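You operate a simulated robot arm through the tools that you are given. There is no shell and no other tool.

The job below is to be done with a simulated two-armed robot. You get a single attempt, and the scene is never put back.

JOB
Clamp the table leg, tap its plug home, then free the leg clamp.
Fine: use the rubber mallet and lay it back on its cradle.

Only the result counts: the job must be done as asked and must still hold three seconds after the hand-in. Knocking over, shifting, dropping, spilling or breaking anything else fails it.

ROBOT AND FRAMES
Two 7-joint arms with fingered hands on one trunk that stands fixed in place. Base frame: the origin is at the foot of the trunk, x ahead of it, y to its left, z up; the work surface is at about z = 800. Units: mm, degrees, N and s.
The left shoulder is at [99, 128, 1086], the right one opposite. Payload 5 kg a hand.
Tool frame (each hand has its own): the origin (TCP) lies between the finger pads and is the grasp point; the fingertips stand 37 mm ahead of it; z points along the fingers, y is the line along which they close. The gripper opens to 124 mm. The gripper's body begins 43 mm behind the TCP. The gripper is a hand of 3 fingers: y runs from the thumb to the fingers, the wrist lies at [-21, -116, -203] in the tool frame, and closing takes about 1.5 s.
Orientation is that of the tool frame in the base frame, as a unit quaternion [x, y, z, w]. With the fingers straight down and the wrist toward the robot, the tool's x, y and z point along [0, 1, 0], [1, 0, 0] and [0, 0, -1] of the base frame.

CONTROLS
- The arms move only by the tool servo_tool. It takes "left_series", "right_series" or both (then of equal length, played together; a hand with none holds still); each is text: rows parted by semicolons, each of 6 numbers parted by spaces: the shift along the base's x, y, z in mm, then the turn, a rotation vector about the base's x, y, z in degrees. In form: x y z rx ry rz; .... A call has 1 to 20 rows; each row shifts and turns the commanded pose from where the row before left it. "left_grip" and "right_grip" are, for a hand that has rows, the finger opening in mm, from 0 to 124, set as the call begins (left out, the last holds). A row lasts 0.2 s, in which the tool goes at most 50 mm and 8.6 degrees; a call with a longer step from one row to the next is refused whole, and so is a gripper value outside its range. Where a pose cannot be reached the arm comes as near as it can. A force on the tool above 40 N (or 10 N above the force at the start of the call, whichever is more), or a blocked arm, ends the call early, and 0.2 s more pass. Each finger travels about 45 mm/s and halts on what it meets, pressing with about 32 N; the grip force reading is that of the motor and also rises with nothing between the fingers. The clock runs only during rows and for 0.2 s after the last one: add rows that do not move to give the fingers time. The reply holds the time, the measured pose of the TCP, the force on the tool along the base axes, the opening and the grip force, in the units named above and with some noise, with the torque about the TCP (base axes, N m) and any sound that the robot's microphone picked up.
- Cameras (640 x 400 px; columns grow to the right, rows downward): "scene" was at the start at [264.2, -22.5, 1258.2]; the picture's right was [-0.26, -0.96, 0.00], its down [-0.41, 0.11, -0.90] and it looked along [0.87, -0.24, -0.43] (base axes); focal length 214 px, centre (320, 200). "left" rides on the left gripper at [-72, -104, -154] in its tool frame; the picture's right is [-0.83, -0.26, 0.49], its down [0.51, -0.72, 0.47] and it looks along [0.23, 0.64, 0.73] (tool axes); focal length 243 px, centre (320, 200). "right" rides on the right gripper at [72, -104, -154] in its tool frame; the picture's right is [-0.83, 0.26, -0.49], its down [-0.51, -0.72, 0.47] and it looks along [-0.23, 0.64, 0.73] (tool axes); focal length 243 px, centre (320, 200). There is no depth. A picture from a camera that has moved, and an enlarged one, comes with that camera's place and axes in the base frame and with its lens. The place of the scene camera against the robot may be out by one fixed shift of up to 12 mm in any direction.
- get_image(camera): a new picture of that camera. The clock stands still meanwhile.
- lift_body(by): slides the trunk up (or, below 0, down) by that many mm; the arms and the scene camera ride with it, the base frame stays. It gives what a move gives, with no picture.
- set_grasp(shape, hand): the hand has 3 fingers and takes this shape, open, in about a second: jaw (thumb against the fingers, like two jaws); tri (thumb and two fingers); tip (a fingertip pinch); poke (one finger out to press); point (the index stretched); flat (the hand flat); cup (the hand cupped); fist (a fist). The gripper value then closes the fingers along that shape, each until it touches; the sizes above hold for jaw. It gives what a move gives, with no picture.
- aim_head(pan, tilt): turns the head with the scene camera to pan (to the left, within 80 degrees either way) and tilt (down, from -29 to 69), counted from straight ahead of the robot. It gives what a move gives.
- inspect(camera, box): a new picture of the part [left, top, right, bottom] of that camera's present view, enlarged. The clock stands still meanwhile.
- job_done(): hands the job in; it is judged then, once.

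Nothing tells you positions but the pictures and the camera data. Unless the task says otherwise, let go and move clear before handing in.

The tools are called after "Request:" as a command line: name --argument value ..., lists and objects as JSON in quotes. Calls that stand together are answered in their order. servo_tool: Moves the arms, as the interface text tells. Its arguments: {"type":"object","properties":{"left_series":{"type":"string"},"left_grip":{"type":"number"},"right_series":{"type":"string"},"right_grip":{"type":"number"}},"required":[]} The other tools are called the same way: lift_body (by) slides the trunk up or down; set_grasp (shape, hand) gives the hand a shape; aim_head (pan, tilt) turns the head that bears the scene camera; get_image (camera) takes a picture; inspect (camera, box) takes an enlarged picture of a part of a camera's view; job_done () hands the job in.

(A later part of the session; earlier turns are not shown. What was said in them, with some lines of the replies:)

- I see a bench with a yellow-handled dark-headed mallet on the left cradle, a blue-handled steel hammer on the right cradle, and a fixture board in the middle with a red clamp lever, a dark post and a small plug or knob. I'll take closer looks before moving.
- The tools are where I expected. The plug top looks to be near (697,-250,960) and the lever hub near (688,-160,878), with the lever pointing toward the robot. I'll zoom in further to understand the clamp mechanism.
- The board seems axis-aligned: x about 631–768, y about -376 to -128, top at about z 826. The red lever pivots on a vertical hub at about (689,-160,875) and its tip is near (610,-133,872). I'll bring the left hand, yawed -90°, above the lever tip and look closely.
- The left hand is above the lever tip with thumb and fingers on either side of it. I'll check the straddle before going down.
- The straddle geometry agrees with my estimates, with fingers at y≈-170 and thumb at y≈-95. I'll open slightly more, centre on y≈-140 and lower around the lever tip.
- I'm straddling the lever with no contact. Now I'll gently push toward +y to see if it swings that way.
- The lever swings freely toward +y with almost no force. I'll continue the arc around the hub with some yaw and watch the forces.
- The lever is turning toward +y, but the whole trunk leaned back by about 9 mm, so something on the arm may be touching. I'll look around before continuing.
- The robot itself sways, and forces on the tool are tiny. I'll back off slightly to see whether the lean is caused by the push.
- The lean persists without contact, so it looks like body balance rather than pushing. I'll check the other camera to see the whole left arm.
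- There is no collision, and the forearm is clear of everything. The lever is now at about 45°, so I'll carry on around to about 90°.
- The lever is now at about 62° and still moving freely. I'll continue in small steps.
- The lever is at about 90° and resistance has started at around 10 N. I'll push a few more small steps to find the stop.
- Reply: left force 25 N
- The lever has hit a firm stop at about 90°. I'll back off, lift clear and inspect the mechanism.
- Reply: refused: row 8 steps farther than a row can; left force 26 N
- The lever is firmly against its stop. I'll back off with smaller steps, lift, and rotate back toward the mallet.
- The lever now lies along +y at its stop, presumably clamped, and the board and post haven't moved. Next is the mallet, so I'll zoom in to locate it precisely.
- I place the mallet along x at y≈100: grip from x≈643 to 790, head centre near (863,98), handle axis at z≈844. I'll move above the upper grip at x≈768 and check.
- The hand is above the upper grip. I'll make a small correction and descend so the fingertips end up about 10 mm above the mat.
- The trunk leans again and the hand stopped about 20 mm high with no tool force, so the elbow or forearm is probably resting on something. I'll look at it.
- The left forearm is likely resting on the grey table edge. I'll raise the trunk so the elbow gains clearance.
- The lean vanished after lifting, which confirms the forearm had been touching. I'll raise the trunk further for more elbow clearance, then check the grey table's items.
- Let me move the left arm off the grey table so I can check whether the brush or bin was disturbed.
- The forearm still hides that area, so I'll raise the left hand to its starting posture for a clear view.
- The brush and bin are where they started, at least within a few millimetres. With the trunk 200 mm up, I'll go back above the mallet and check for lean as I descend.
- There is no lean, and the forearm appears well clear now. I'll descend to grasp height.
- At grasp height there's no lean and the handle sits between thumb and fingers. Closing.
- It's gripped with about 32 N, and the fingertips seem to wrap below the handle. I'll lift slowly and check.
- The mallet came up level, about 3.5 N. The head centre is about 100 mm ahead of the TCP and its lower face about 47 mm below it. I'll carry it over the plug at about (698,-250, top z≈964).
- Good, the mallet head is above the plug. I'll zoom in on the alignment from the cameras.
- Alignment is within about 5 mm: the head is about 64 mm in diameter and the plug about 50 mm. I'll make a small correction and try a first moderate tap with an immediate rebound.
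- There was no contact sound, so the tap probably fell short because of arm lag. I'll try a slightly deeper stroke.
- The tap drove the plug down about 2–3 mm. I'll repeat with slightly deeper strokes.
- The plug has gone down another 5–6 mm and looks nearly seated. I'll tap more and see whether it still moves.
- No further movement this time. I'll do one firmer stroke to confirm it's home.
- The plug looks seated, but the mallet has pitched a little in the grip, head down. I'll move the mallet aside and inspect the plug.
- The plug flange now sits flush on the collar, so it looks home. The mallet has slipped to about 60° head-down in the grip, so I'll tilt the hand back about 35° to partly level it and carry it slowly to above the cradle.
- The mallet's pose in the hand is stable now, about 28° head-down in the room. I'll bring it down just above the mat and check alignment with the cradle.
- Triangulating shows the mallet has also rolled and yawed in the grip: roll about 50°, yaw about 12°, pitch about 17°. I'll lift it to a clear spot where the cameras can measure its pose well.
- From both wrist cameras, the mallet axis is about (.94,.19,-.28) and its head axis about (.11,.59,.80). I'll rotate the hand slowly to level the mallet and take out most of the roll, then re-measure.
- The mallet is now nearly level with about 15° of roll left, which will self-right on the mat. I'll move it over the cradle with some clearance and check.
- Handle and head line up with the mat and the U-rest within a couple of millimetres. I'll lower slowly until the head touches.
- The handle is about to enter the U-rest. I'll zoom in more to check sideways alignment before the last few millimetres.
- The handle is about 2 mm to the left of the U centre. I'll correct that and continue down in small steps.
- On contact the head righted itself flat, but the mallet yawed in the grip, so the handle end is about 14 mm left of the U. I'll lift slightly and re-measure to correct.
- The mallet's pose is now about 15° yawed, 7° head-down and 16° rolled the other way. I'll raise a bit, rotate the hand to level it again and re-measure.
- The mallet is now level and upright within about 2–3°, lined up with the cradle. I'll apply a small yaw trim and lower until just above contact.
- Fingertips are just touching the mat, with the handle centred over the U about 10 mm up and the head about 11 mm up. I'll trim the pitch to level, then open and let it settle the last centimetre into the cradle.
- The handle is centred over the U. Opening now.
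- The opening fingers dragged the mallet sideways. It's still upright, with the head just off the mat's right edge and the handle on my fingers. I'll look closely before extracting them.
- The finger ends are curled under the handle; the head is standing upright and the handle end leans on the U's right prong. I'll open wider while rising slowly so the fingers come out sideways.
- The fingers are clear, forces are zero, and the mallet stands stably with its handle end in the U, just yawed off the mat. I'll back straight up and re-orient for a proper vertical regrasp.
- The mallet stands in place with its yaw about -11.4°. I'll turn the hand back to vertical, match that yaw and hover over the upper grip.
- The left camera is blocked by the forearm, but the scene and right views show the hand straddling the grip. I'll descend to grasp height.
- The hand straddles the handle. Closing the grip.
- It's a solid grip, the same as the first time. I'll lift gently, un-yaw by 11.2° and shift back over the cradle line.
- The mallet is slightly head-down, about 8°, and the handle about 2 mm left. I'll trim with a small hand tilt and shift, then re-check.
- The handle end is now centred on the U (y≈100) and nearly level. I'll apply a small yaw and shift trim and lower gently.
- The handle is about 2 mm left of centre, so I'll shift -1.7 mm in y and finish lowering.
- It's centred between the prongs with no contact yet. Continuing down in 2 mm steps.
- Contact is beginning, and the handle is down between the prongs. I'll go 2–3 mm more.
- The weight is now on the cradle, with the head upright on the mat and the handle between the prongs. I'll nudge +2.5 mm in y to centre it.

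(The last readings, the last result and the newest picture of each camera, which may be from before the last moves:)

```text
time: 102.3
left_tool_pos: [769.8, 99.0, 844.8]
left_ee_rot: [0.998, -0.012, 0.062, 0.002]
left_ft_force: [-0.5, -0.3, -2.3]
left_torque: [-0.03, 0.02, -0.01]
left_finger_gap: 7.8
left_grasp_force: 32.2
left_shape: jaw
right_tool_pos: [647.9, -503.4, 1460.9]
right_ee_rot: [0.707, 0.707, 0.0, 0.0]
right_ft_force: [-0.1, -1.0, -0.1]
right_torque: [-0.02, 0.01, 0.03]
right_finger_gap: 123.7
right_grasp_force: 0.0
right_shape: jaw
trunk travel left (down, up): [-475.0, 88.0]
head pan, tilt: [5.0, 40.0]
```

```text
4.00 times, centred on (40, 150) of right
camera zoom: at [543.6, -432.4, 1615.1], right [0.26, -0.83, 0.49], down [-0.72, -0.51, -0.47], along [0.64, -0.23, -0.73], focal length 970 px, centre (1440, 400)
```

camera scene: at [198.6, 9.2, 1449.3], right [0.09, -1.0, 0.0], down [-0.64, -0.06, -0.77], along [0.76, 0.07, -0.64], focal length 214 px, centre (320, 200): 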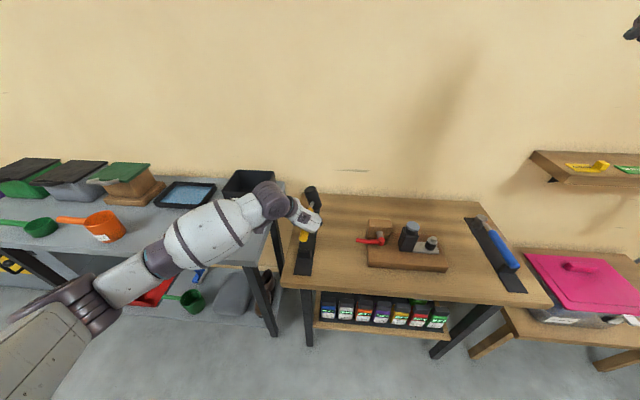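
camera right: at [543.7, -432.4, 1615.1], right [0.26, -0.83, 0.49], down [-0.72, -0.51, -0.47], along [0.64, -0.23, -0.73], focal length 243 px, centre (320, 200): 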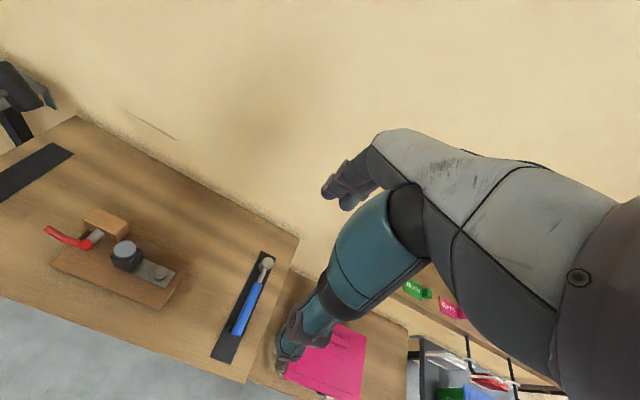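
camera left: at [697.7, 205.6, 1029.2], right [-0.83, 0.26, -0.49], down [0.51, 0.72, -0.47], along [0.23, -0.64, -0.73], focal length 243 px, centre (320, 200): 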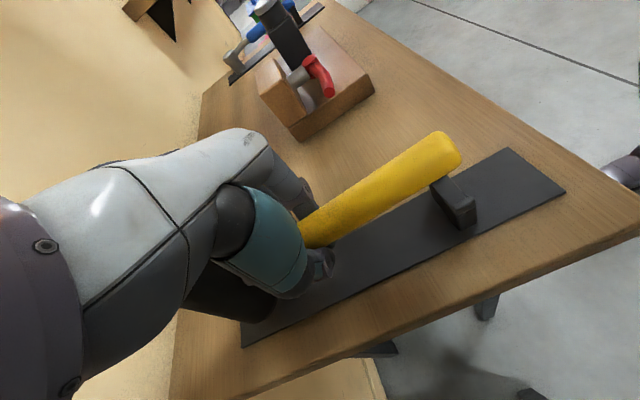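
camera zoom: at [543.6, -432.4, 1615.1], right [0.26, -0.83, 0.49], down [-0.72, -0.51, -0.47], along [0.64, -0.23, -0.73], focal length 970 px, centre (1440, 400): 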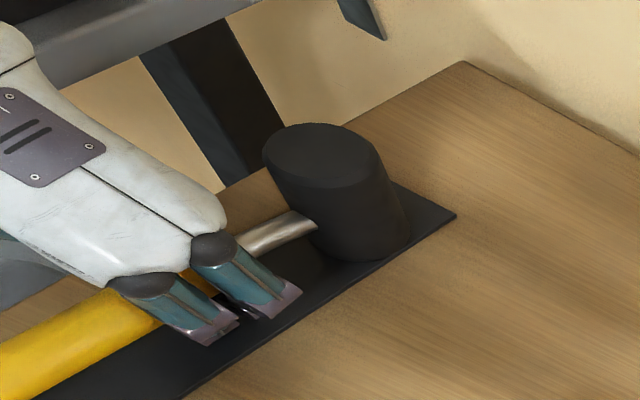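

Good. The mallet is supported, so I'll open the hand now.

Request:
servo_tool --left_series "0 0 0 0 0 0; 0 0 0 0 0 0; 0 0 0 0 0 0; 0 0 0 0 0 0; 0 0 0 0 0 0; 0 0 0 0 0 0" --left_grip 75

Request:
inspect --camera "scene" --box '[285, 185, 335, 265]'

Request:
inspect --camera "right" --box '[0, 100, 80, 200]'

```text
time: 103.7
left_tool_pos: [769.3, 98.8, 844.4]
left_ee_rot: [0.998, -0.013, 0.061, 0.001]
left_ft_force: [-0.4, 0.4, -1.2]
left_torque: [0.0, 0.02, 0.02]
left_finger_gap: 74.5
left_grasp_force: 0.1
left_shape: jaw
right_tool_pos: [646.3, -504.8, 1461.2]
right_ee_rot: [0.707, 0.707, 0.0, 0.0]
right_ft_force: [0.2, 0.8, -0.2]
right_torque: [-0.03, 0.01, 0.02]
right_finger_gap: 123.8
right_grasp_force: 0.1
right_shape: jaw
trunk travel left (down, up): [-475.0, 88.0]
head pan, tilt: [5.0, 40.0]
```

```text
5.00 times, centred on (310, 225) of scene
camera zoom: at [198.1, 9.2, 1449.3], right [0.09, -1.0, 0.0], down [-0.64, -0.06, -0.77], along [0.76, 0.07, -0.64], focal length 1072 px, centre (370, 75)
```

zoom: 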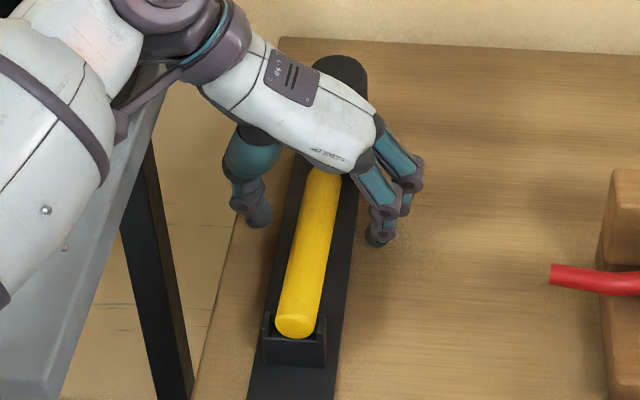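

```text
4.00 times, centred on (40, 150) of right
camera zoom: at [543.3, -432.4, 1615.3], right [0.26, -0.83, 0.49], down [-0.72, -0.51, -0.47], along [0.64, -0.23, -0.73], focal length 970 px, centre (1440, 400)
```

zoom: 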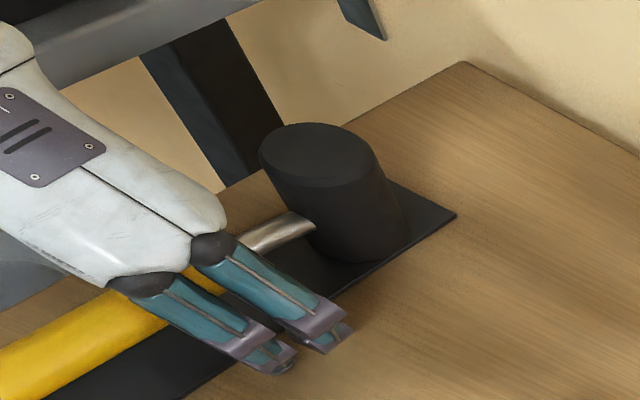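

It released cleanly with the mallet in its cradle. Going straight up.

Request:
servo_tool --left_series "0 0 5 0 0 0; 0 0 10 0 0 0; 0 0 20 0 0 0; 0 0 30 0 0 0; 0 0 40 0 0 0; 0 -10 45 0 0 0; 0 -30 30 0 0 0; 0 -40 20 0 0 0; 0 -40 0 0 0 0; 0 0 0 0 0 0"

Request:
get_image --camera "scene"

Request:
inspect --camera "scene" --box '[285, 185, 335, 265]'

Request:
inspect --camera "right" --box '[0, 100, 140, 270]'

```text
time: 105.9
left_tool_pos: [767.0, -20.4, 1045.2]
left_ee_rot: [0.998, -0.011, 0.061, 0.002]
left_ft_force: [0.1, 0.3, -0.1]
left_torque: [0.01, 0.0, -0.01]
left_finger_gap: 74.8
left_grasp_force: 0.0
left_shape: jaw
right_tool_pos: [647.4, -503.2, 1461.4]
right_ee_rot: [0.708, 0.707, 0.0, 0.0]
right_ft_force: [-0.2, -1.1, -0.5]
right_torque: [-0.04, 0.03, 0.02]
right_finger_gap: 123.8
right_grasp_force: 0.0
right_shape: jaw
trunk travel left (down, up): [-475.0, 88.0]
head pan, tilt: [5.0, 40.0]
```

```text
taken
camera scene: at [198.1, 10.1, 1449.3], right [0.09, -1.0, 0.0], down [-0.64, -0.06, -0.77], along [0.76, 0.07, -0.64], focal length 214 px, centre (320, 200)
```

scene: 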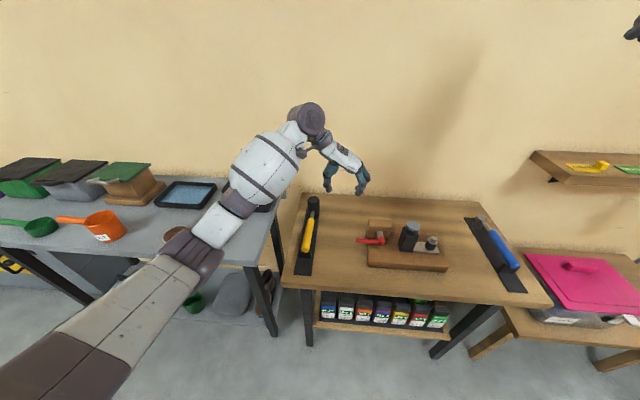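

```text
5.00 times, centred on (310, 225) of scene
camera zoom: at [198.1, 10.1, 1449.3], right [0.09, -1.0, 0.0], down [-0.64, -0.06, -0.77], along [0.76, 0.07, -0.64], focal length 1072 px, centre (370, 75)
```

zoom: 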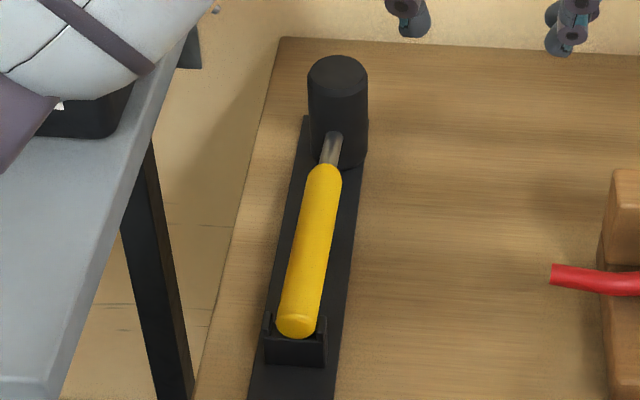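

```text
2.35 times, centred on (70, 185) of right
camera zoom: at [543.2, -431.4, 1615.6], right [0.26, -0.83, 0.49], down [-0.72, -0.51, -0.47], along [0.64, -0.23, -0.73], focal length 571 px, centre (908, 235)
```

zoom: 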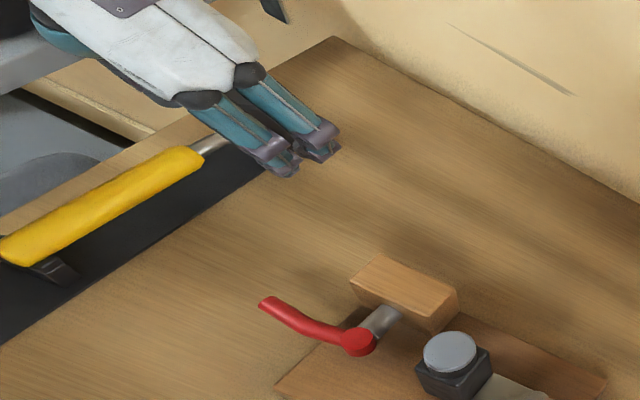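

The mallet is properly back on its cradle. Before releasing the clamp, I'll check the plug is fully home.

Request:
aim_head --pan -18 --tilt 40

Request:
get_image --camera "scene"

Request:
inspect --camera "scene" --box '[315, 190, 355, 245]'

Request:
inspect --camera "right" --box '[90, 220, 150, 280]'

Request:
get_image --camera "left"

```text
time: 106.8
left_tool_pos: [765.9, -21.5, 1045.3]
left_ee_rot: [0.998, -0.013, 0.061, 0.001]
left_ft_force: [0.4, 0.0, 0.2]
left_torque: [0.0, -0.02, -0.02]
left_finger_gap: 74.6
left_grasp_force: 0.2
left_shape: jaw
right_tool_pos: [648.6, -506.2, 1461.2]
right_ee_rot: [0.708, 0.706, -0.001, 0.0]
right_ft_force: [-0.1, -0.2, -0.2]
right_torque: [0.02, 0.0, 0.0]
right_finger_gap: 124.0
right_grasp_force: 0.0
right_shape: jaw
trunk travel left (down, up): [-475.0, 88.0]
head pan, tilt: [-18.0, 40.0]
```

```text
taken
camera scene: at [194.3, -24.8, 1449.3], right [-0.31, -0.95, 0.0], down [-0.61, 0.2, -0.77], along [0.73, -0.24, -0.64], focal length 214 px, centre (320, 200)
```

scene: 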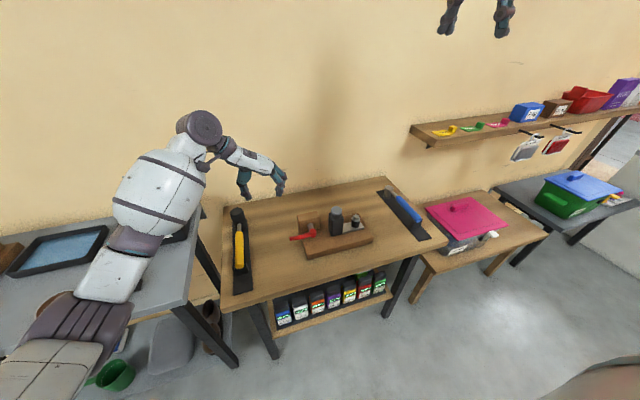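

```text
7.27 times, centred on (335, 218) of scene
camera zoom: at [194.3, -24.8, 1449.3], right [-0.31, -0.95, 0.0], down [-0.61, 0.2, -0.77], along [0.73, -0.24, -0.64], focal length 1560 px, centre (211, 73)
```

zoom: 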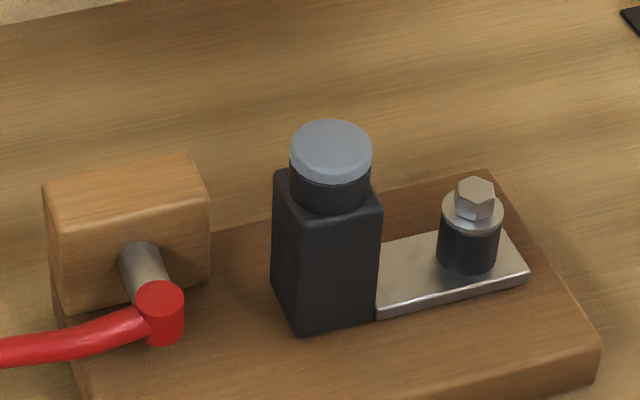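

```text
6.67 times, centred on (120, 250) of right
camera zoom: at [543.3, -432.7, 1615.2], right [0.26, -0.83, 0.49], down [-0.72, -0.51, -0.47], along [0.64, -0.23, -0.73], focal length 1618 px, centre (1653, -133)
```

zoom: 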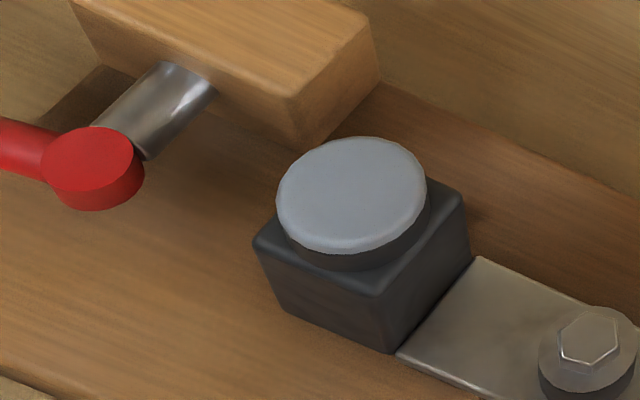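

```text
taken
camera left: at [679.9, 86.6, 1188.8], right [-0.76, 0.28, -0.59], down [0.58, 0.71, -0.41], along [0.3, -0.65, -0.7], focal length 243 px, centre (320, 200)
```

left: 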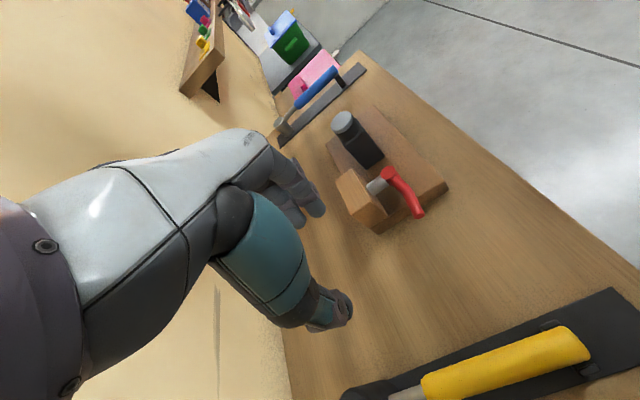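

Request:
inspect --camera "left" --box '[320, 100, 400, 180]'

Request:
inspect --camera "scene" --box '[328, 200, 344, 216]'

```text
5.00 times, centred on (360, 140) of left
camera zoom: at [679.9, 86.6, 1188.8], right [-0.76, 0.28, -0.59], down [0.58, 0.71, -0.41], along [0.3, -0.65, -0.7], focal length 1213 px, centre (120, 500)
```

zoom: 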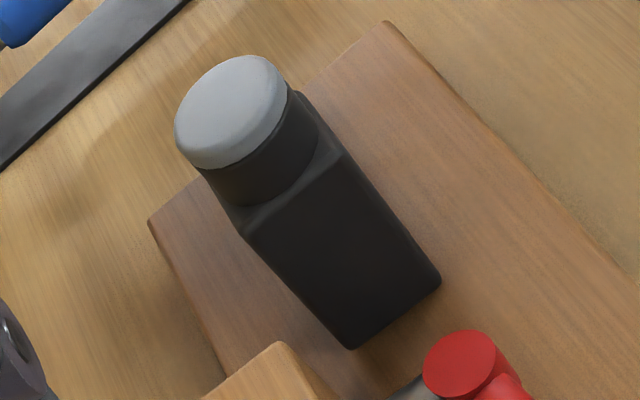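

```text
16.00 times, centred on (336, 208) of scene
camera zoom: at [194.3, -24.8, 1449.3], right [-0.31, -0.95, 0.0], down [-0.61, 0.2, -0.77], along [0.73, -0.24, -0.64], focal length 3432 px, centre (64, 72)
```

zoom: 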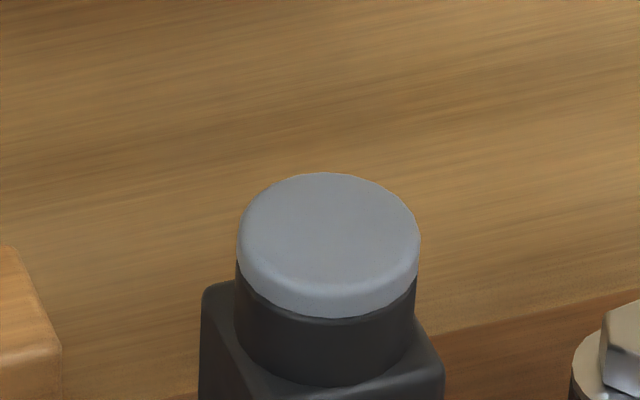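

The plug flange is flush on the collar all round. Next I'll free the clamp: level the hand, close it into a pusher, and come down on the +x side of the lever's end.

Request:
servo_tool --left_series "-4 -8 0 0 1.5 0.3; -4 -10 0 0 2 0.4; -5 -10 0 0 2 0.4; -5 -10 0 0 1.5 0.3; -5 -10 0 0 0 0; -5 -10 -10 0 0 0; 0 0 -20 0 0 0; 0 0 -20 0 0 0; 0 0 -20 0 0 0; 0 0 -20 0 0 0; 0 0 -10 0 0 0; 0 0 0 0 0 0" --left_grip 0

Request:
inspect --camera "scene" --box '[270, 150, 370, 260]'

Request:
inspect --camera "right" --box '[0, 140, 180, 300]'

Request:
get_image --camera "left"

```text
time: 109.4
left_tool_pos: [740.6, -78.4, 944.0]
left_ee_rot: [1.0, 0.0, 0.0, 0.0]
left_ft_force: [1.4, 1.4, 0.0]
left_torque: [0.04, -0.03, 0.01]
left_finger_gap: 0.0
left_grasp_force: 31.5
left_shape: jaw
right_tool_pos: [647.5, -504.4, 1462.1]
right_ee_rot: [0.708, 0.707, 0.0, 0.0]
right_ft_force: [-1.5, 0.4, -0.1]
right_torque: [0.07, -0.01, 0.02]
right_finger_gap: 124.0
right_grasp_force: 0.1
right_shape: jaw
trunk travel left (down, up): [-475.0, 88.0]
head pan, tilt: [-18.0, 40.0]
```

```text
3.64 times, centred on (320, 205) of scene
camera zoom: at [194.1, -24.6, 1449.4], right [-0.31, -0.95, 0.0], down [-0.61, 0.2, -0.77], along [0.73, -0.24, -0.64], focal length 780 px, centre (320, 182)
```

zoom: 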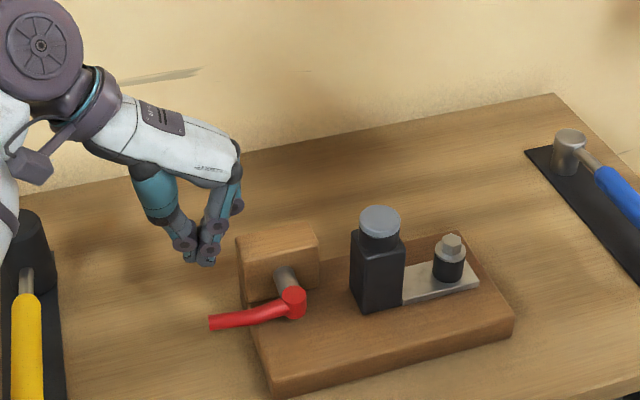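

```text
2.50 times, centred on (90, 220) of right
camera zoom: at [543.1, -432.4, 1615.4], right [0.26, -0.83, 0.49], down [-0.72, -0.51, -0.47], along [0.64, -0.23, -0.73], focal length 606 px, centre (895, 150)
```

zoom: 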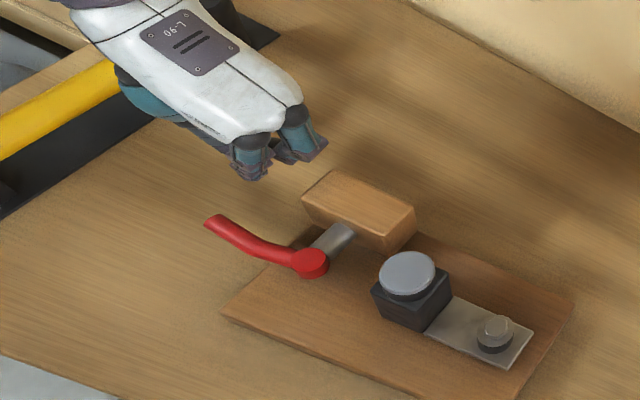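

```text
taken
camera left: at [667.7, 26.2, 1098.3], right [-0.83, 0.26, -0.49], down [0.51, 0.72, -0.47], along [0.23, -0.64, -0.73], focal length 243 px, centre (320, 200)
```

left: 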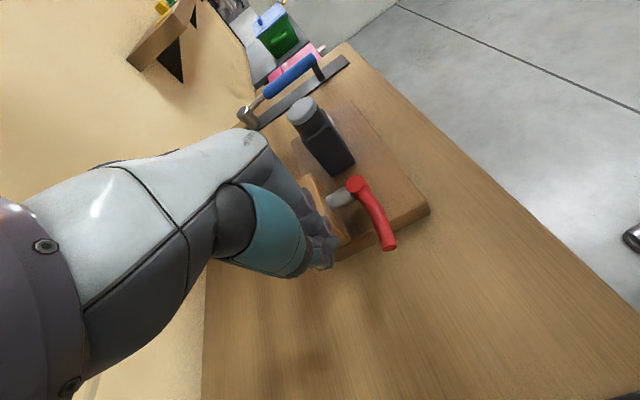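

The pusher is clear of the block and lever. I'll shift slightly +y and lower to lever height.

Request:
servo_tool --left_series "0 4 -10 0 0 0; 0 0 -15 0 0 0; 0 0 -15 0 0 0; 0 0 -12 0 0 0; 0 0 -5 0 0 0; 0 0 0 0 0 0"

Request:
inspect --camera "scene" --box '[270, 150, 370, 260]'

Request:
inspect --camera "right" --box '[0, 140, 180, 300]'

```text
time: 110.8
left_tool_pos: [739.5, -72.4, 890.7]
left_ee_rot: [1.0, 0.001, 0.001, 0.001]
left_ft_force: [1.0, 16.2, 16.3]
left_torque: [-0.88, -0.3, 0.34]
left_finger_gap: 0.0
left_grasp_force: 32.0
left_shape: jaw
right_tool_pos: [644.1, -501.8, 1464.2]
right_ee_rot: [0.707, 0.707, 0.001, 0.002]
right_ft_force: [0.2, 0.3, -0.2]
right_torque: [-0.02, -0.01, -0.03]
right_finger_gap: 124.0
right_grasp_force: 0.1
right_shape: jaw
trunk travel left (down, up): [-475.0, 88.0]
head pan, tilt: [-18.0, 40.0]
```

```text
3.64 times, centred on (320, 205) of scene
camera zoom: at [191.4, -22.4, 1450.0], right [-0.31, -0.95, 0.0], down [-0.61, 0.2, -0.77], along [0.73, -0.24, -0.64], focal length 780 px, centre (320, 182)
```

zoom: 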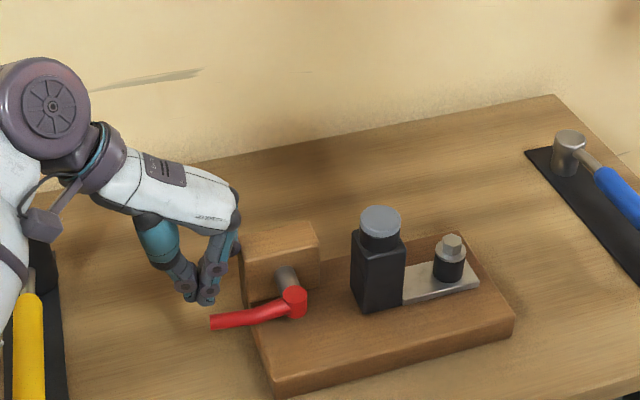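

```text
2.50 times, centred on (90, 220) of right
camera zoom: at [540.0, -429.9, 1617.5], right [0.26, -0.83, 0.49], down [-0.72, -0.51, -0.47], along [0.64, -0.23, -0.73], focal length 606 px, centre (895, 150)
```

zoom: 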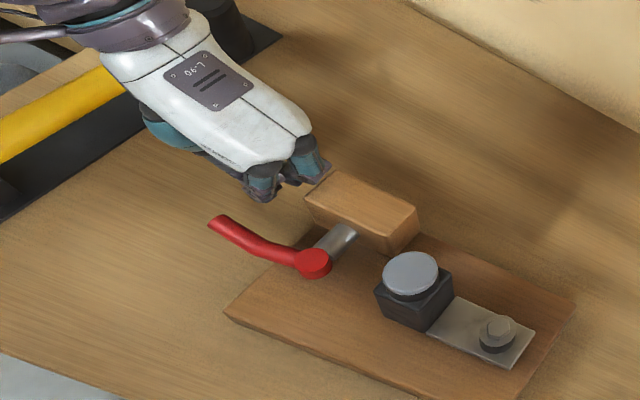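

The knuckles caught the wooden block's top edge, so I'll back off right away and use a different yaw.

Request:
servo_tool --left_series "0 3 4 0 0 0; 0 4 8 0 0 0; 0 4 15 0 0 0; 0 4 30 0 0 0; 0 5 40 0 0 0; 0 5 30 0 0 0; 0 0 0 0 0 0"

Request:
inspect --camera "right" --box '[0, 140, 180, 300]'

Request:
inspect --camera "scene" --box '[270, 150, 370, 260]'

```text
time: 112.4
left_tool_pos: [740.1, -50.8, 1013.7]
left_ee_rot: [1.0, 0.001, -0.001, 0.0]
left_ft_force: [0.4, -0.5, 0.2]
left_torque: [0.02, -0.01, 0.0]
left_finger_gap: 0.0
left_grasp_force: 32.5
left_shape: jaw
right_tool_pos: [648.7, -505.5, 1461.1]
right_ee_rot: [0.707, 0.708, 0.0, 0.0]
right_ft_force: [0.0, -0.7, -0.4]
right_torque: [0.02, 0.03, 0.02]
right_finger_gap: 123.6
right_grasp_force: 0.1
right_shape: jaw
trunk travel left (down, up): [-475.0, 88.0]
head pan, tilt: [-18.0, 40.0]
```

```text
2.50 times, centred on (90, 220) of right
camera zoom: at [543.8, -432.6, 1614.9], right [0.26, -0.83, 0.49], down [-0.72, -0.51, -0.47], along [0.64, -0.23, -0.73], focal length 606 px, centre (895, 150)
```

zoom: 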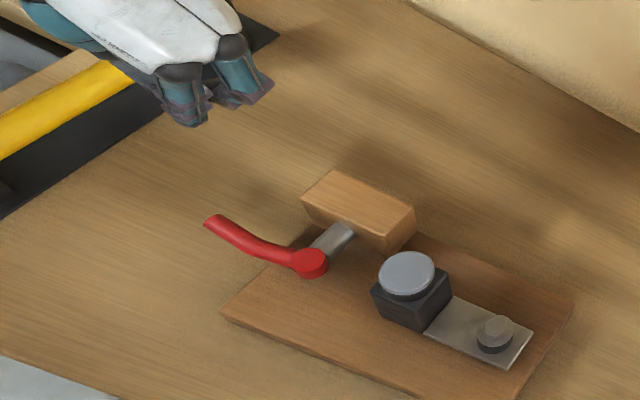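

```text
3.64 times, centred on (320, 205) of scene
camera zoom: at [194.7, -24.8, 1449.2], right [-0.31, -0.95, 0.0], down [-0.61, 0.2, -0.77], along [0.73, -0.24, -0.64], focal length 780 px, centre (320, 182)
```

zoom: 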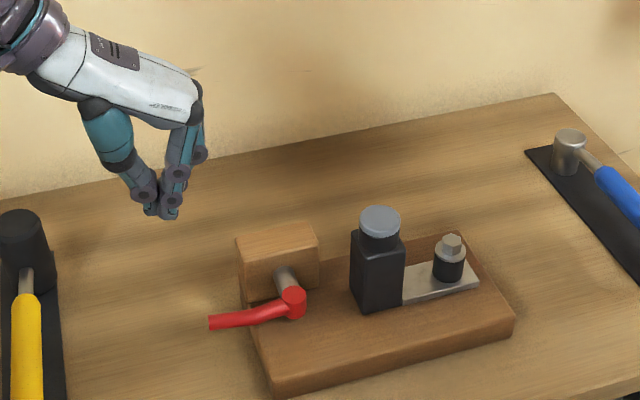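

The fixture hasn't moved. I'll yaw the hand to the default direction so thumb and fingers straddle the lever in x, away from the block.

Request:
servo_tool --left_series "0 0 0 0 0 8.2; 0 0 0 0 0 8.2; -4 -2 0 0 0 8.2; -5 -2 0 0 0 8.2; -5 -2 0 0 0 8.2; -6 -2 0 0 0 8.2; -6 -3 -5 0 0 8.2; -6 -3 -5 0 0 8.2; -6 -3 -10 0 0 8.2; -5 -2 -10 0 0 8.2; -5 -1 -10 0 0 8; 0 0 -10 0 0 0; 0 0 0 0 0 0" --left_grip 76

Request:
inspect --camera "scene" --box '[270, 150, 370, 260]'

Request:
inspect --camera "right" --box '[0, 140, 180, 300]'

Request:
get_image --camera "left"

```text
time: 115.2
left_tool_pos: [691.1, -71.5, 964.5]
left_ee_rot: [0.707, 0.707, 0.001, 0.0]
left_ft_force: [0.6, 0.2, -0.5]
left_torque: [0.0, -0.02, 0.02]
left_finger_gap: 75.6
left_grasp_force: 0.1
left_shape: jaw
right_tool_pos: [647.6, -504.9, 1461.7]
right_ee_rot: [0.707, 0.707, 0.0, 0.0]
right_ft_force: [-0.6, -0.1, -0.2]
right_torque: [0.0, 0.0, 0.03]
right_finger_gap: 123.8
right_grasp_force: 0.0
right_shape: jaw
trunk travel left (down, up): [-475.0, 88.0]
head pan, tilt: [-18.0, 40.0]
```

```text
3.64 times, centred on (320, 205) of scene
camera zoom: at [194.2, -24.5, 1449.4], right [-0.31, -0.95, 0.0], down [-0.61, 0.2, -0.77], along [0.73, -0.24, -0.64], focal length 780 px, centre (320, 182)
```

zoom: 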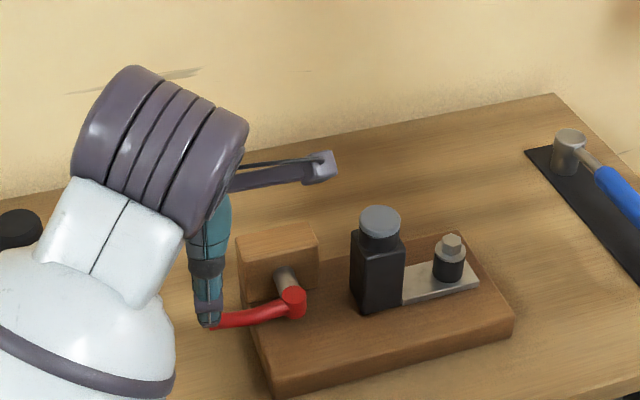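

```text
2.50 times, centred on (90, 220) of right
camera zoom: at [543.2, -432.4, 1615.3], right [0.26, -0.83, 0.49], down [-0.72, -0.51, -0.47], along [0.64, -0.23, -0.73], focal length 606 px, centre (895, 150)
```

zoom: 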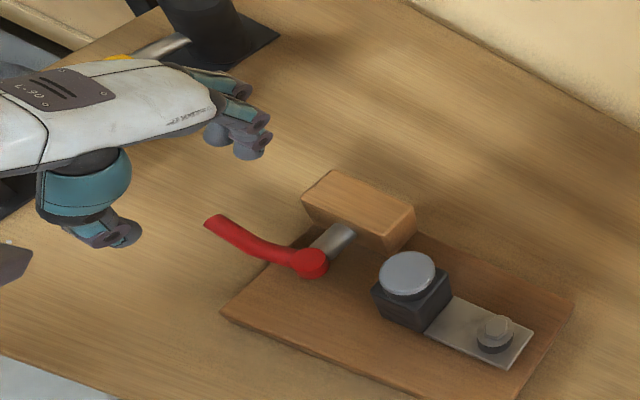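

```text
taken
camera left: at [587.3, -143.0, 1118.0], right [-0.26, -0.83, -0.49], down [-0.72, 0.51, -0.47], along [0.64, 0.23, -0.73], focal length 243 px, centre (320, 200)
```

left: 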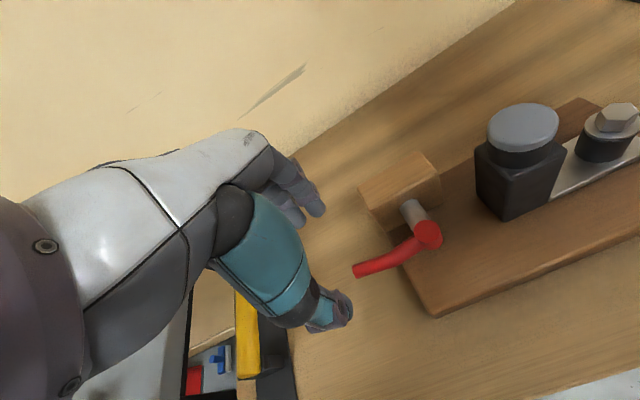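

The lever tip lies between thumb and fingers. I'll shift -10 mm in y for good overlap and lower.

Request:
servo_tool --left_series "0 -5 0 0 0 0; 0 -5 -10 0 0 0; 0 0 -20 0 0 0; 0 0 -20 0 0 0; 0 0 -15 0 0 0; 0 0 -10 0 0 0; 0 0 -3 0 0 0; 0 0 0 0 0 0"

Request:
inspect --camera "left" --box '[220, 140, 520, 360]'

Request:
inspect --camera "right" --box '[0, 140, 180, 300]'

```text
time: 117.0
left_tool_pos: [691.8, -82.2, 887.5]
left_ee_rot: [0.707, 0.708, 0.0, 0.001]
left_ft_force: [-0.6, -0.2, -0.7]
left_torque: [0.0, 0.01, -0.03]
left_finger_gap: 76.0
left_grasp_force: 0.1
left_shape: jaw
right_tool_pos: [648.1, -505.7, 1460.8]
right_ee_rot: [0.707, 0.707, 0.001, 0.0]
right_ft_force: [0.1, 0.0, -0.3]
right_torque: [0.02, -0.01, 0.03]
right_finger_gap: 123.7
right_grasp_force: 0.0
right_shape: jaw
trunk travel left (down, up): [-475.0, 88.0]
head pan, tilt: [-18.0, 40.0]
```

```text
1.82 times, centred on (370, 250) of left
camera zoom: at [588.1, -152.2, 1040.5], right [-0.26, -0.83, -0.49], down [-0.72, 0.51, -0.47], along [0.64, 0.23, -0.73], focal length 441 px, centre (229, 109)
```

zoom: 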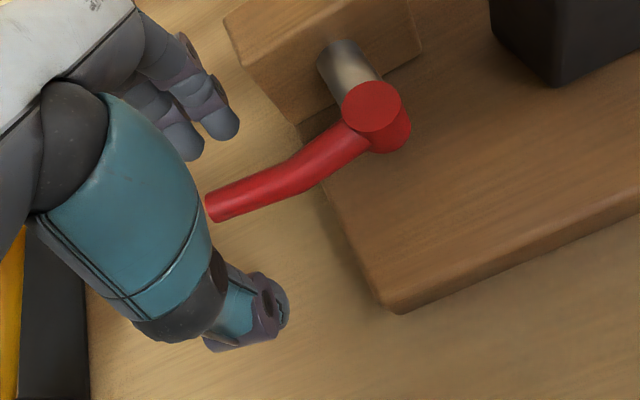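

```text
2.50 times, centred on (90, 220) of right
camera zoom: at [543.3, -432.3, 1615.3], right [0.26, -0.83, 0.49], down [-0.72, -0.51, -0.47], along [0.64, -0.23, -0.73], focal length 606 px, centre (895, 150)
```

zoom: 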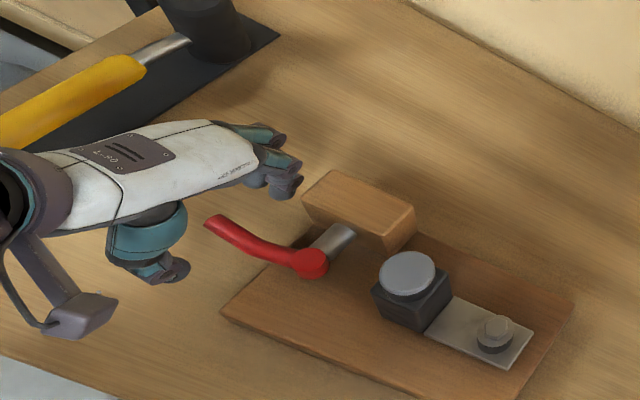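

The fingers are in line to push the lever toward -x. I'll pull it round in small steps.

Request:
servo_tool --left_series "-8 0 0 0 0 0; -10 0 0 0 0 0; -8 0 0 0 0 0; -5 0 0 0 0 0; -4 0 0 0 0 0; -4 0 0 0 0 0; -4 0 0 0 0 0; -4 0 0 0 0 0; -4 0 0 0 0 0; 0 0 0 0 0 0"

Request:
inspect --camera "left" --box '[220, 140, 520, 360]'

Request:
inspect --camera "right" --box '[0, 140, 180, 300]'

```text
time: 119.2
left_tool_pos: [641.8, -82.0, 886.9]
left_ee_rot: [0.707, 0.708, 0.001, 0.0]
left_ft_force: [0.0, 0.5, -0.1]
left_torque: [0.01, -0.01, 0.0]
left_finger_gap: 76.4
left_grasp_force: 0.1
left_shape: jaw
right_tool_pos: [648.8, -505.2, 1460.0]
right_ee_rot: [0.707, 0.707, 0.0, -0.001]
right_ft_force: [0.2, -0.3, 0.3]
right_torque: [-0.01, 0.01, 0.01]
right_finger_gap: 123.6
right_grasp_force: 0.1
right_shape: jaw
trunk travel left (down, up): [-475.0, 88.0]
head pan, tilt: [-18.0, 40.0]
```

```text
1.82 times, centred on (370, 250) of left
camera zoom: at [537.1, -152.3, 1040.7], right [-0.26, -0.83, -0.49], down [-0.72, 0.51, -0.47], along [0.64, 0.23, -0.73], focal length 441 px, centre (229, 109)
```

zoom: 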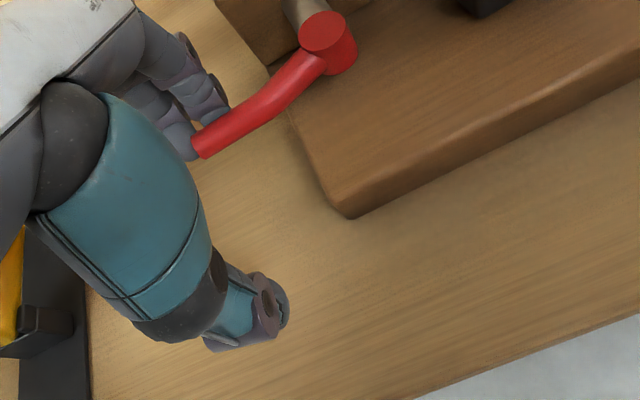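

```text
2.50 times, centred on (90, 220) of right
camera zoom: at [543.6, -432.3, 1615.2], right [0.26, -0.83, 0.49], down [-0.72, -0.51, -0.47], along [0.64, -0.23, -0.73], focal length 606 px, centre (895, 150)
```

zoom: 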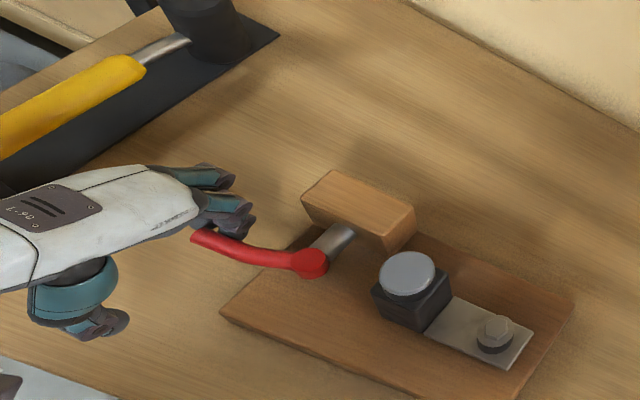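

The lever is moving freely. Continuing around.

Request:
servo_tool --left_series "-4 -3 0 0 0 0; -4 -3 0 0 0 0; -4 -3 0 0 0 0; -4 -3 0 0 0 0; -4 -3 0 0 0 0; -4 -3 0 0 0 0; 0 0 0 0 0 0"

Request:
inspect --camera "left" --box '[220, 140, 520, 360]'

Request:
inspect --camera "right" --box '[0, 140, 180, 300]'

```text
time: 120.8
left_tool_pos: [618.2, -99.8, 887.1]
left_ee_rot: [0.706, 0.708, 0.0, 0.001]
left_ft_force: [0.4, 2.0, -0.1]
left_torque: [0.04, -0.02, 0.03]
left_finger_gap: 76.0
left_grasp_force: 0.0
left_shape: jaw
right_tool_pos: [647.9, -504.3, 1461.7]
right_ee_rot: [0.707, 0.707, 0.0, 0.0]
right_ft_force: [0.4, -0.4, 0.7]
right_torque: [0.0, -0.01, 0.0]
right_finger_gap: 123.5
right_grasp_force: 0.1
right_shape: jaw
trunk travel left (down, up): [-475.0, 88.0]
head pan, tilt: [-18.0, 40.0]
```

```text
1.82 times, centred on (370, 250) of left
camera zoom: at [513.6, -170.3, 1039.9], right [-0.26, -0.83, -0.49], down [-0.72, 0.51, -0.47], along [0.64, 0.23, -0.73], focal length 441 px, centre (229, 109)
```

zoom: 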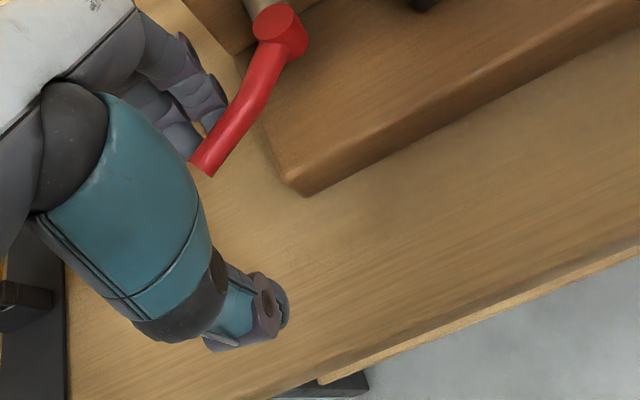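

```text
2.50 times, centred on (90, 220) of right
camera zoom: at [543.5, -432.1, 1615.3], right [0.26, -0.83, 0.49], down [-0.72, -0.51, -0.47], along [0.64, -0.23, -0.73], focal length 606 px, centre (895, 150)
```

zoom: 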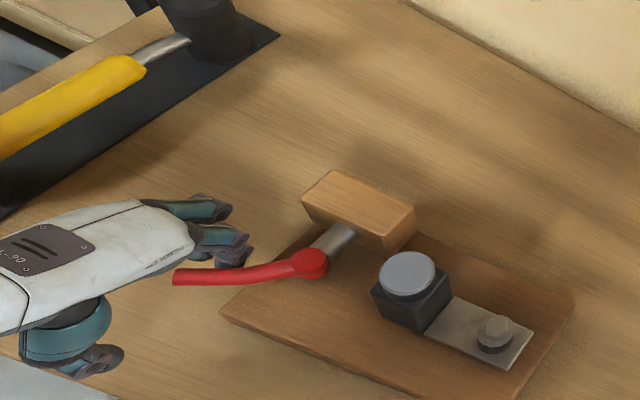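

The lever is at about 45°. I'll push toward -y to bring it to its original open position.

Request:
servo_tool --left_series "0 -4 0 0 0 0; 0 -4 0 0 0 0; 0 -4 0 0 0 0; 0 -3 0 0 0 0; 0 0 0 0 0 0"

Request:
inspect --camera "left" --box '[220, 140, 520, 360]'

Request:
inspect --camera "right" --box '[0, 140, 180, 300]'

```text
time: 122.0
left_tool_pos: [619.6, -113.0, 887.7]
left_ee_rot: [0.708, 0.707, 0.001, 0.001]
left_ft_force: [0.3, 1.7, -0.4]
left_torque: [0.02, 0.02, 0.07]
left_finger_gap: 75.8
left_grasp_force: 0.0
left_shape: jaw
right_tool_pos: [646.2, -504.2, 1461.1]
right_ee_rot: [0.707, 0.707, 0.0, 0.0]
right_ft_force: [0.4, 0.5, -0.6]
right_torque: [-0.03, -0.02, -0.02]
right_finger_gap: 124.0
right_grasp_force: 0.0
right_shape: jaw
trunk travel left (down, up): [-475.0, 88.0]
head pan, tilt: [-18.0, 40.0]
```

```text
1.82 times, centred on (370, 250) of left
camera zoom: at [514.3, -184.5, 1040.7], right [-0.26, -0.83, -0.49], down [-0.72, 0.51, -0.47], along [0.64, 0.23, -0.73], focal length 441 px, centre (229, 109)
```

zoom: 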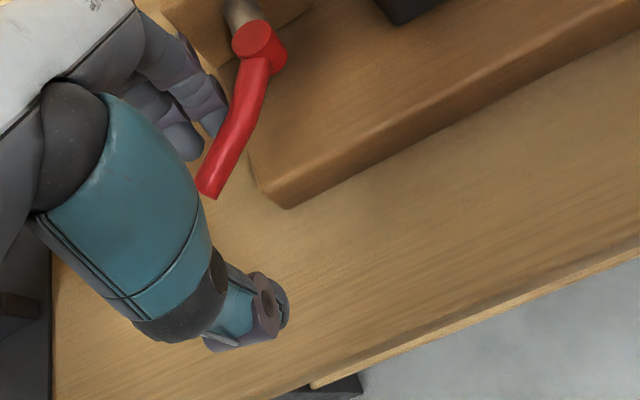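

```text
2.50 times, centred on (90, 220) of right
camera zoom: at [543.4, -432.0, 1615.3], right [0.26, -0.83, 0.49], down [-0.72, -0.51, -0.47], along [0.64, -0.23, -0.73], focal length 606 px, centre (895, 150)
```

zoom: 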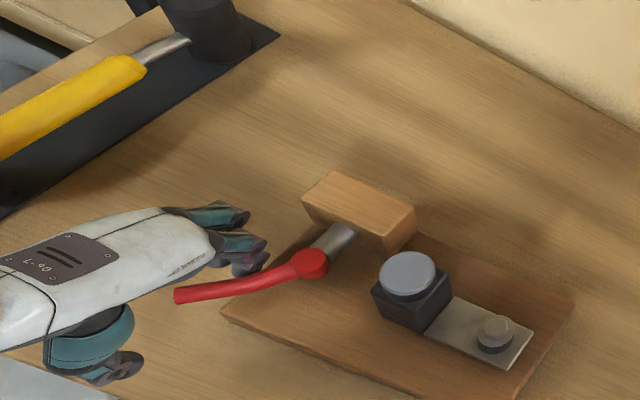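

The lever is at about 42°, so there's a bit further to go. I'll move slightly -x to stay clear of the hub and keep pushing -y.

Request:
servo_tool --left_series "-3 -3 0 0 0 0; -3 -4 0 0 0 0; -2 -4 0 0 0 0; 0 -4 0 0 0 0; 0 -3 0 0 0 0; 0 0 0 0 0 0"

Request:
inspect --camera "left" --box '[220, 140, 520, 360]'

Request:
inspect --camera "right" --box '[0, 140, 180, 300]'

```text
time: 123.4
left_tool_pos: [610.4, -131.1, 887.4]
left_ee_rot: [0.707, 0.707, 0.002, 0.001]
left_ft_force: [-1.3, 4.0, 1.8]
left_torque: [0.1, -0.02, 0.15]
left_finger_gap: 75.3
left_grasp_force: 0.1
left_shape: jaw
right_tool_pos: [647.2, -504.1, 1461.9]
right_ee_rot: [0.707, 0.707, 0.001, 0.0]
right_ft_force: [-0.2, 0.2, 0.3]
right_torque: [-0.02, -0.01, 0.01]
right_finger_gap: 123.7
right_grasp_force: 0.1
right_shape: jaw
trunk travel left (down, up): [-475.0, 88.0]
head pan, tilt: [-18.0, 40.0]
```

```text
1.82 times, centred on (370, 250) of left
camera zoom: at [505.8, -202.6, 1040.4], right [-0.26, -0.83, -0.49], down [-0.72, 0.51, -0.47], along [0.64, 0.23, -0.73], focal length 441 px, centre (229, 109)
```

zoom: 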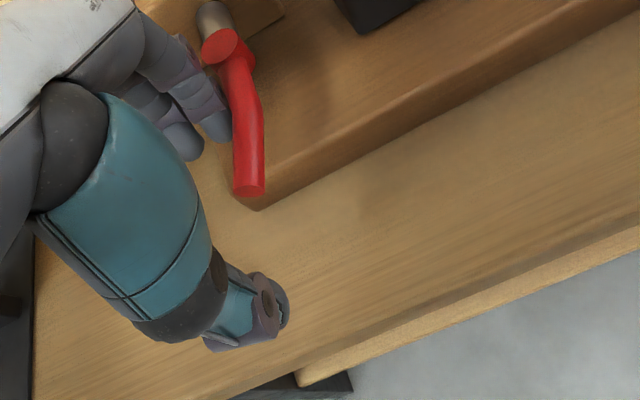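

```text
2.50 times, centred on (90, 220) of right
camera zoom: at [543.1, -431.7, 1615.5], right [0.26, -0.83, 0.49], down [-0.72, -0.51, -0.47], along [0.64, -0.23, -0.73], focal length 606 px, centre (895, 150)
```

zoom: 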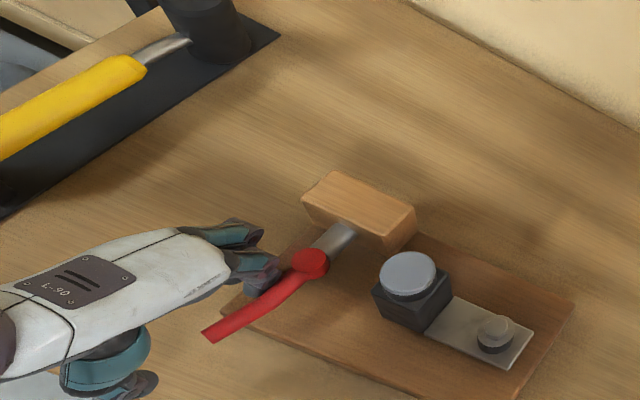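

The lever is back past its original open position, at about 12° versus about 19° at the start. I'll back off toward +y and lift away.

Request:
servo_tool --left_series "0 5 0 0 0 0; 0 8 0 0 0 0; 0 4 10 0 0 0; 0 0 30 0 0 0; 0 0 40 0 0 0; 0 10 45 0 0 0; 5 20 40 0 0 0; 10 20 40 0 0 0; 10 20 40 0 0 0; 10 20 40 0 0 0; 10 20 40 0 0 0; 10 20 40 0 0 0; 0 0 0 0 0 0"

Request:
get_image --camera "scene"

Request:
inspect --camera "scene" --box '[290, 180, 390, 270]'

Request:
inspect --camera "right" --box '[0, 140, 180, 300]'

Request:
get_image --camera "left"

```text
time: 126.2
left_tool_pos: [733.7, 12.0, 1163.7]
left_ee_rot: [0.707, 0.707, 0.003, 0.004]
left_ft_force: [0.7, 0.7, 0.8]
left_torque: [0.03, -0.03, -0.02]
left_finger_gap: 75.7
left_grasp_force: 0.0
left_shape: jaw
left hand out of reach, approached as far as the arm can: row 8, 9, 10, 11, 12
right_tool_pos: [647.6, -504.9, 1461.8]
right_ee_rot: [0.707, 0.707, 0.0, 0.0]
right_ft_force: [0.1, 0.1, 0.0]
right_torque: [0.03, -0.03, -0.01]
right_finger_gap: 123.8
right_grasp_force: 0.0
right_shape: jaw
trunk travel left (down, up): [-475.0, 88.0]
head pan, tilt: [-18.0, 40.0]
```

```text
taken
camera scene: at [193.8, -24.9, 1449.4], right [-0.31, -0.95, 0.0], down [-0.61, 0.2, -0.77], along [0.73, -0.24, -0.64], focal length 214 px, centre (320, 200)
```

scene: 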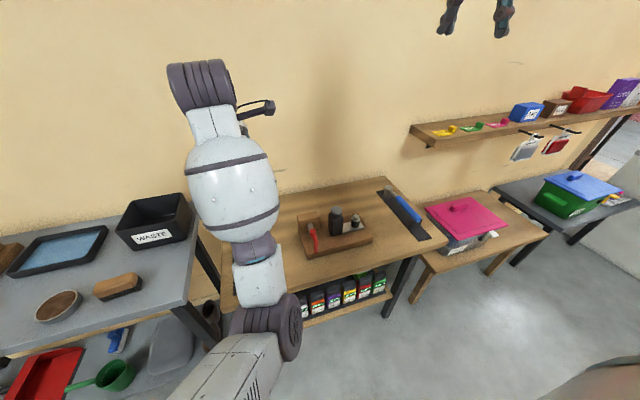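

```text
4.44 times, centred on (340, 225) of scene
camera zoom: at [193.8, -24.9, 1449.4], right [-0.31, -0.95, 0.0], down [-0.61, 0.2, -0.77], along [0.73, -0.24, -0.64], focal length 953 px, centre (231, 89)
```

zoom: 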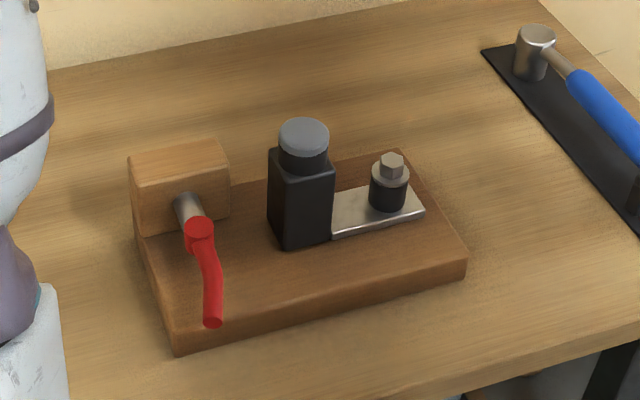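

```text
2.50 times, centred on (90, 220) of right
camera zoom: at [542.8, -432.7, 1615.3], right [0.26, -0.83, 0.49], down [-0.72, -0.51, -0.47], along [0.64, -0.23, -0.73], focal length 606 px, centre (895, 150)
```

zoom: 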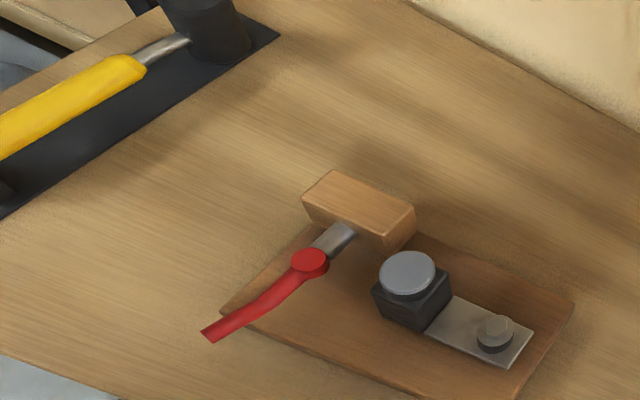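

```text
taken
camera left: at [627.4, -60.2, 1316.5], right [-0.26, -0.83, -0.49], down [-0.72, 0.51, -0.48], along [0.65, 0.23, -0.73], focal length 243 px, centre (320, 200)
```

left: 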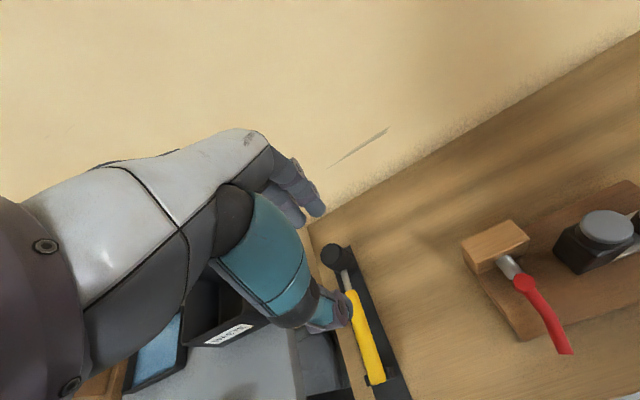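

The lever is open and the fixture hasn't moved. The plug is flush, the mallet is on its cradle, both hands are empty and clear, and the brush and bin are in place. Handing in.

Request:
job_done

```text
The job is handed in.
```

I clamped the leg, tapped the plug home with the rubber mallet, laid the mallet back on its cradle and freed the clamp. I then handed the job in, but no verdict came back.

- **Clamp:** I swung the lever to a firm stop at about 90°. I took that stop as clamped, because nothing visible on the fixture changes when the lever moves. The leg didn't move during the taps. The lever is now at about 12°, slightly more open than the roughly 19° it started at.
- **Plug:** After a few taps its flange sits flush on the collar all round, and the last strokes moved it little or not at all.
- **Mallet:** It slipped in the grip after the last stroke, so I had to set it down and regrip it. My first attempt to lay it on the cradle dragged it sideways, with its head off the mat. It now stands upright on the mat with its handle in the rest, though it may be a few millimetres from where it started.
- **Contacts:** Early on, the left forearm rested on the grey table edge. Later, the fingers pressed on the wooden block with about 16 N each way (sideways and up). By the camera views, the brush, the bin and the fixture are where they were.
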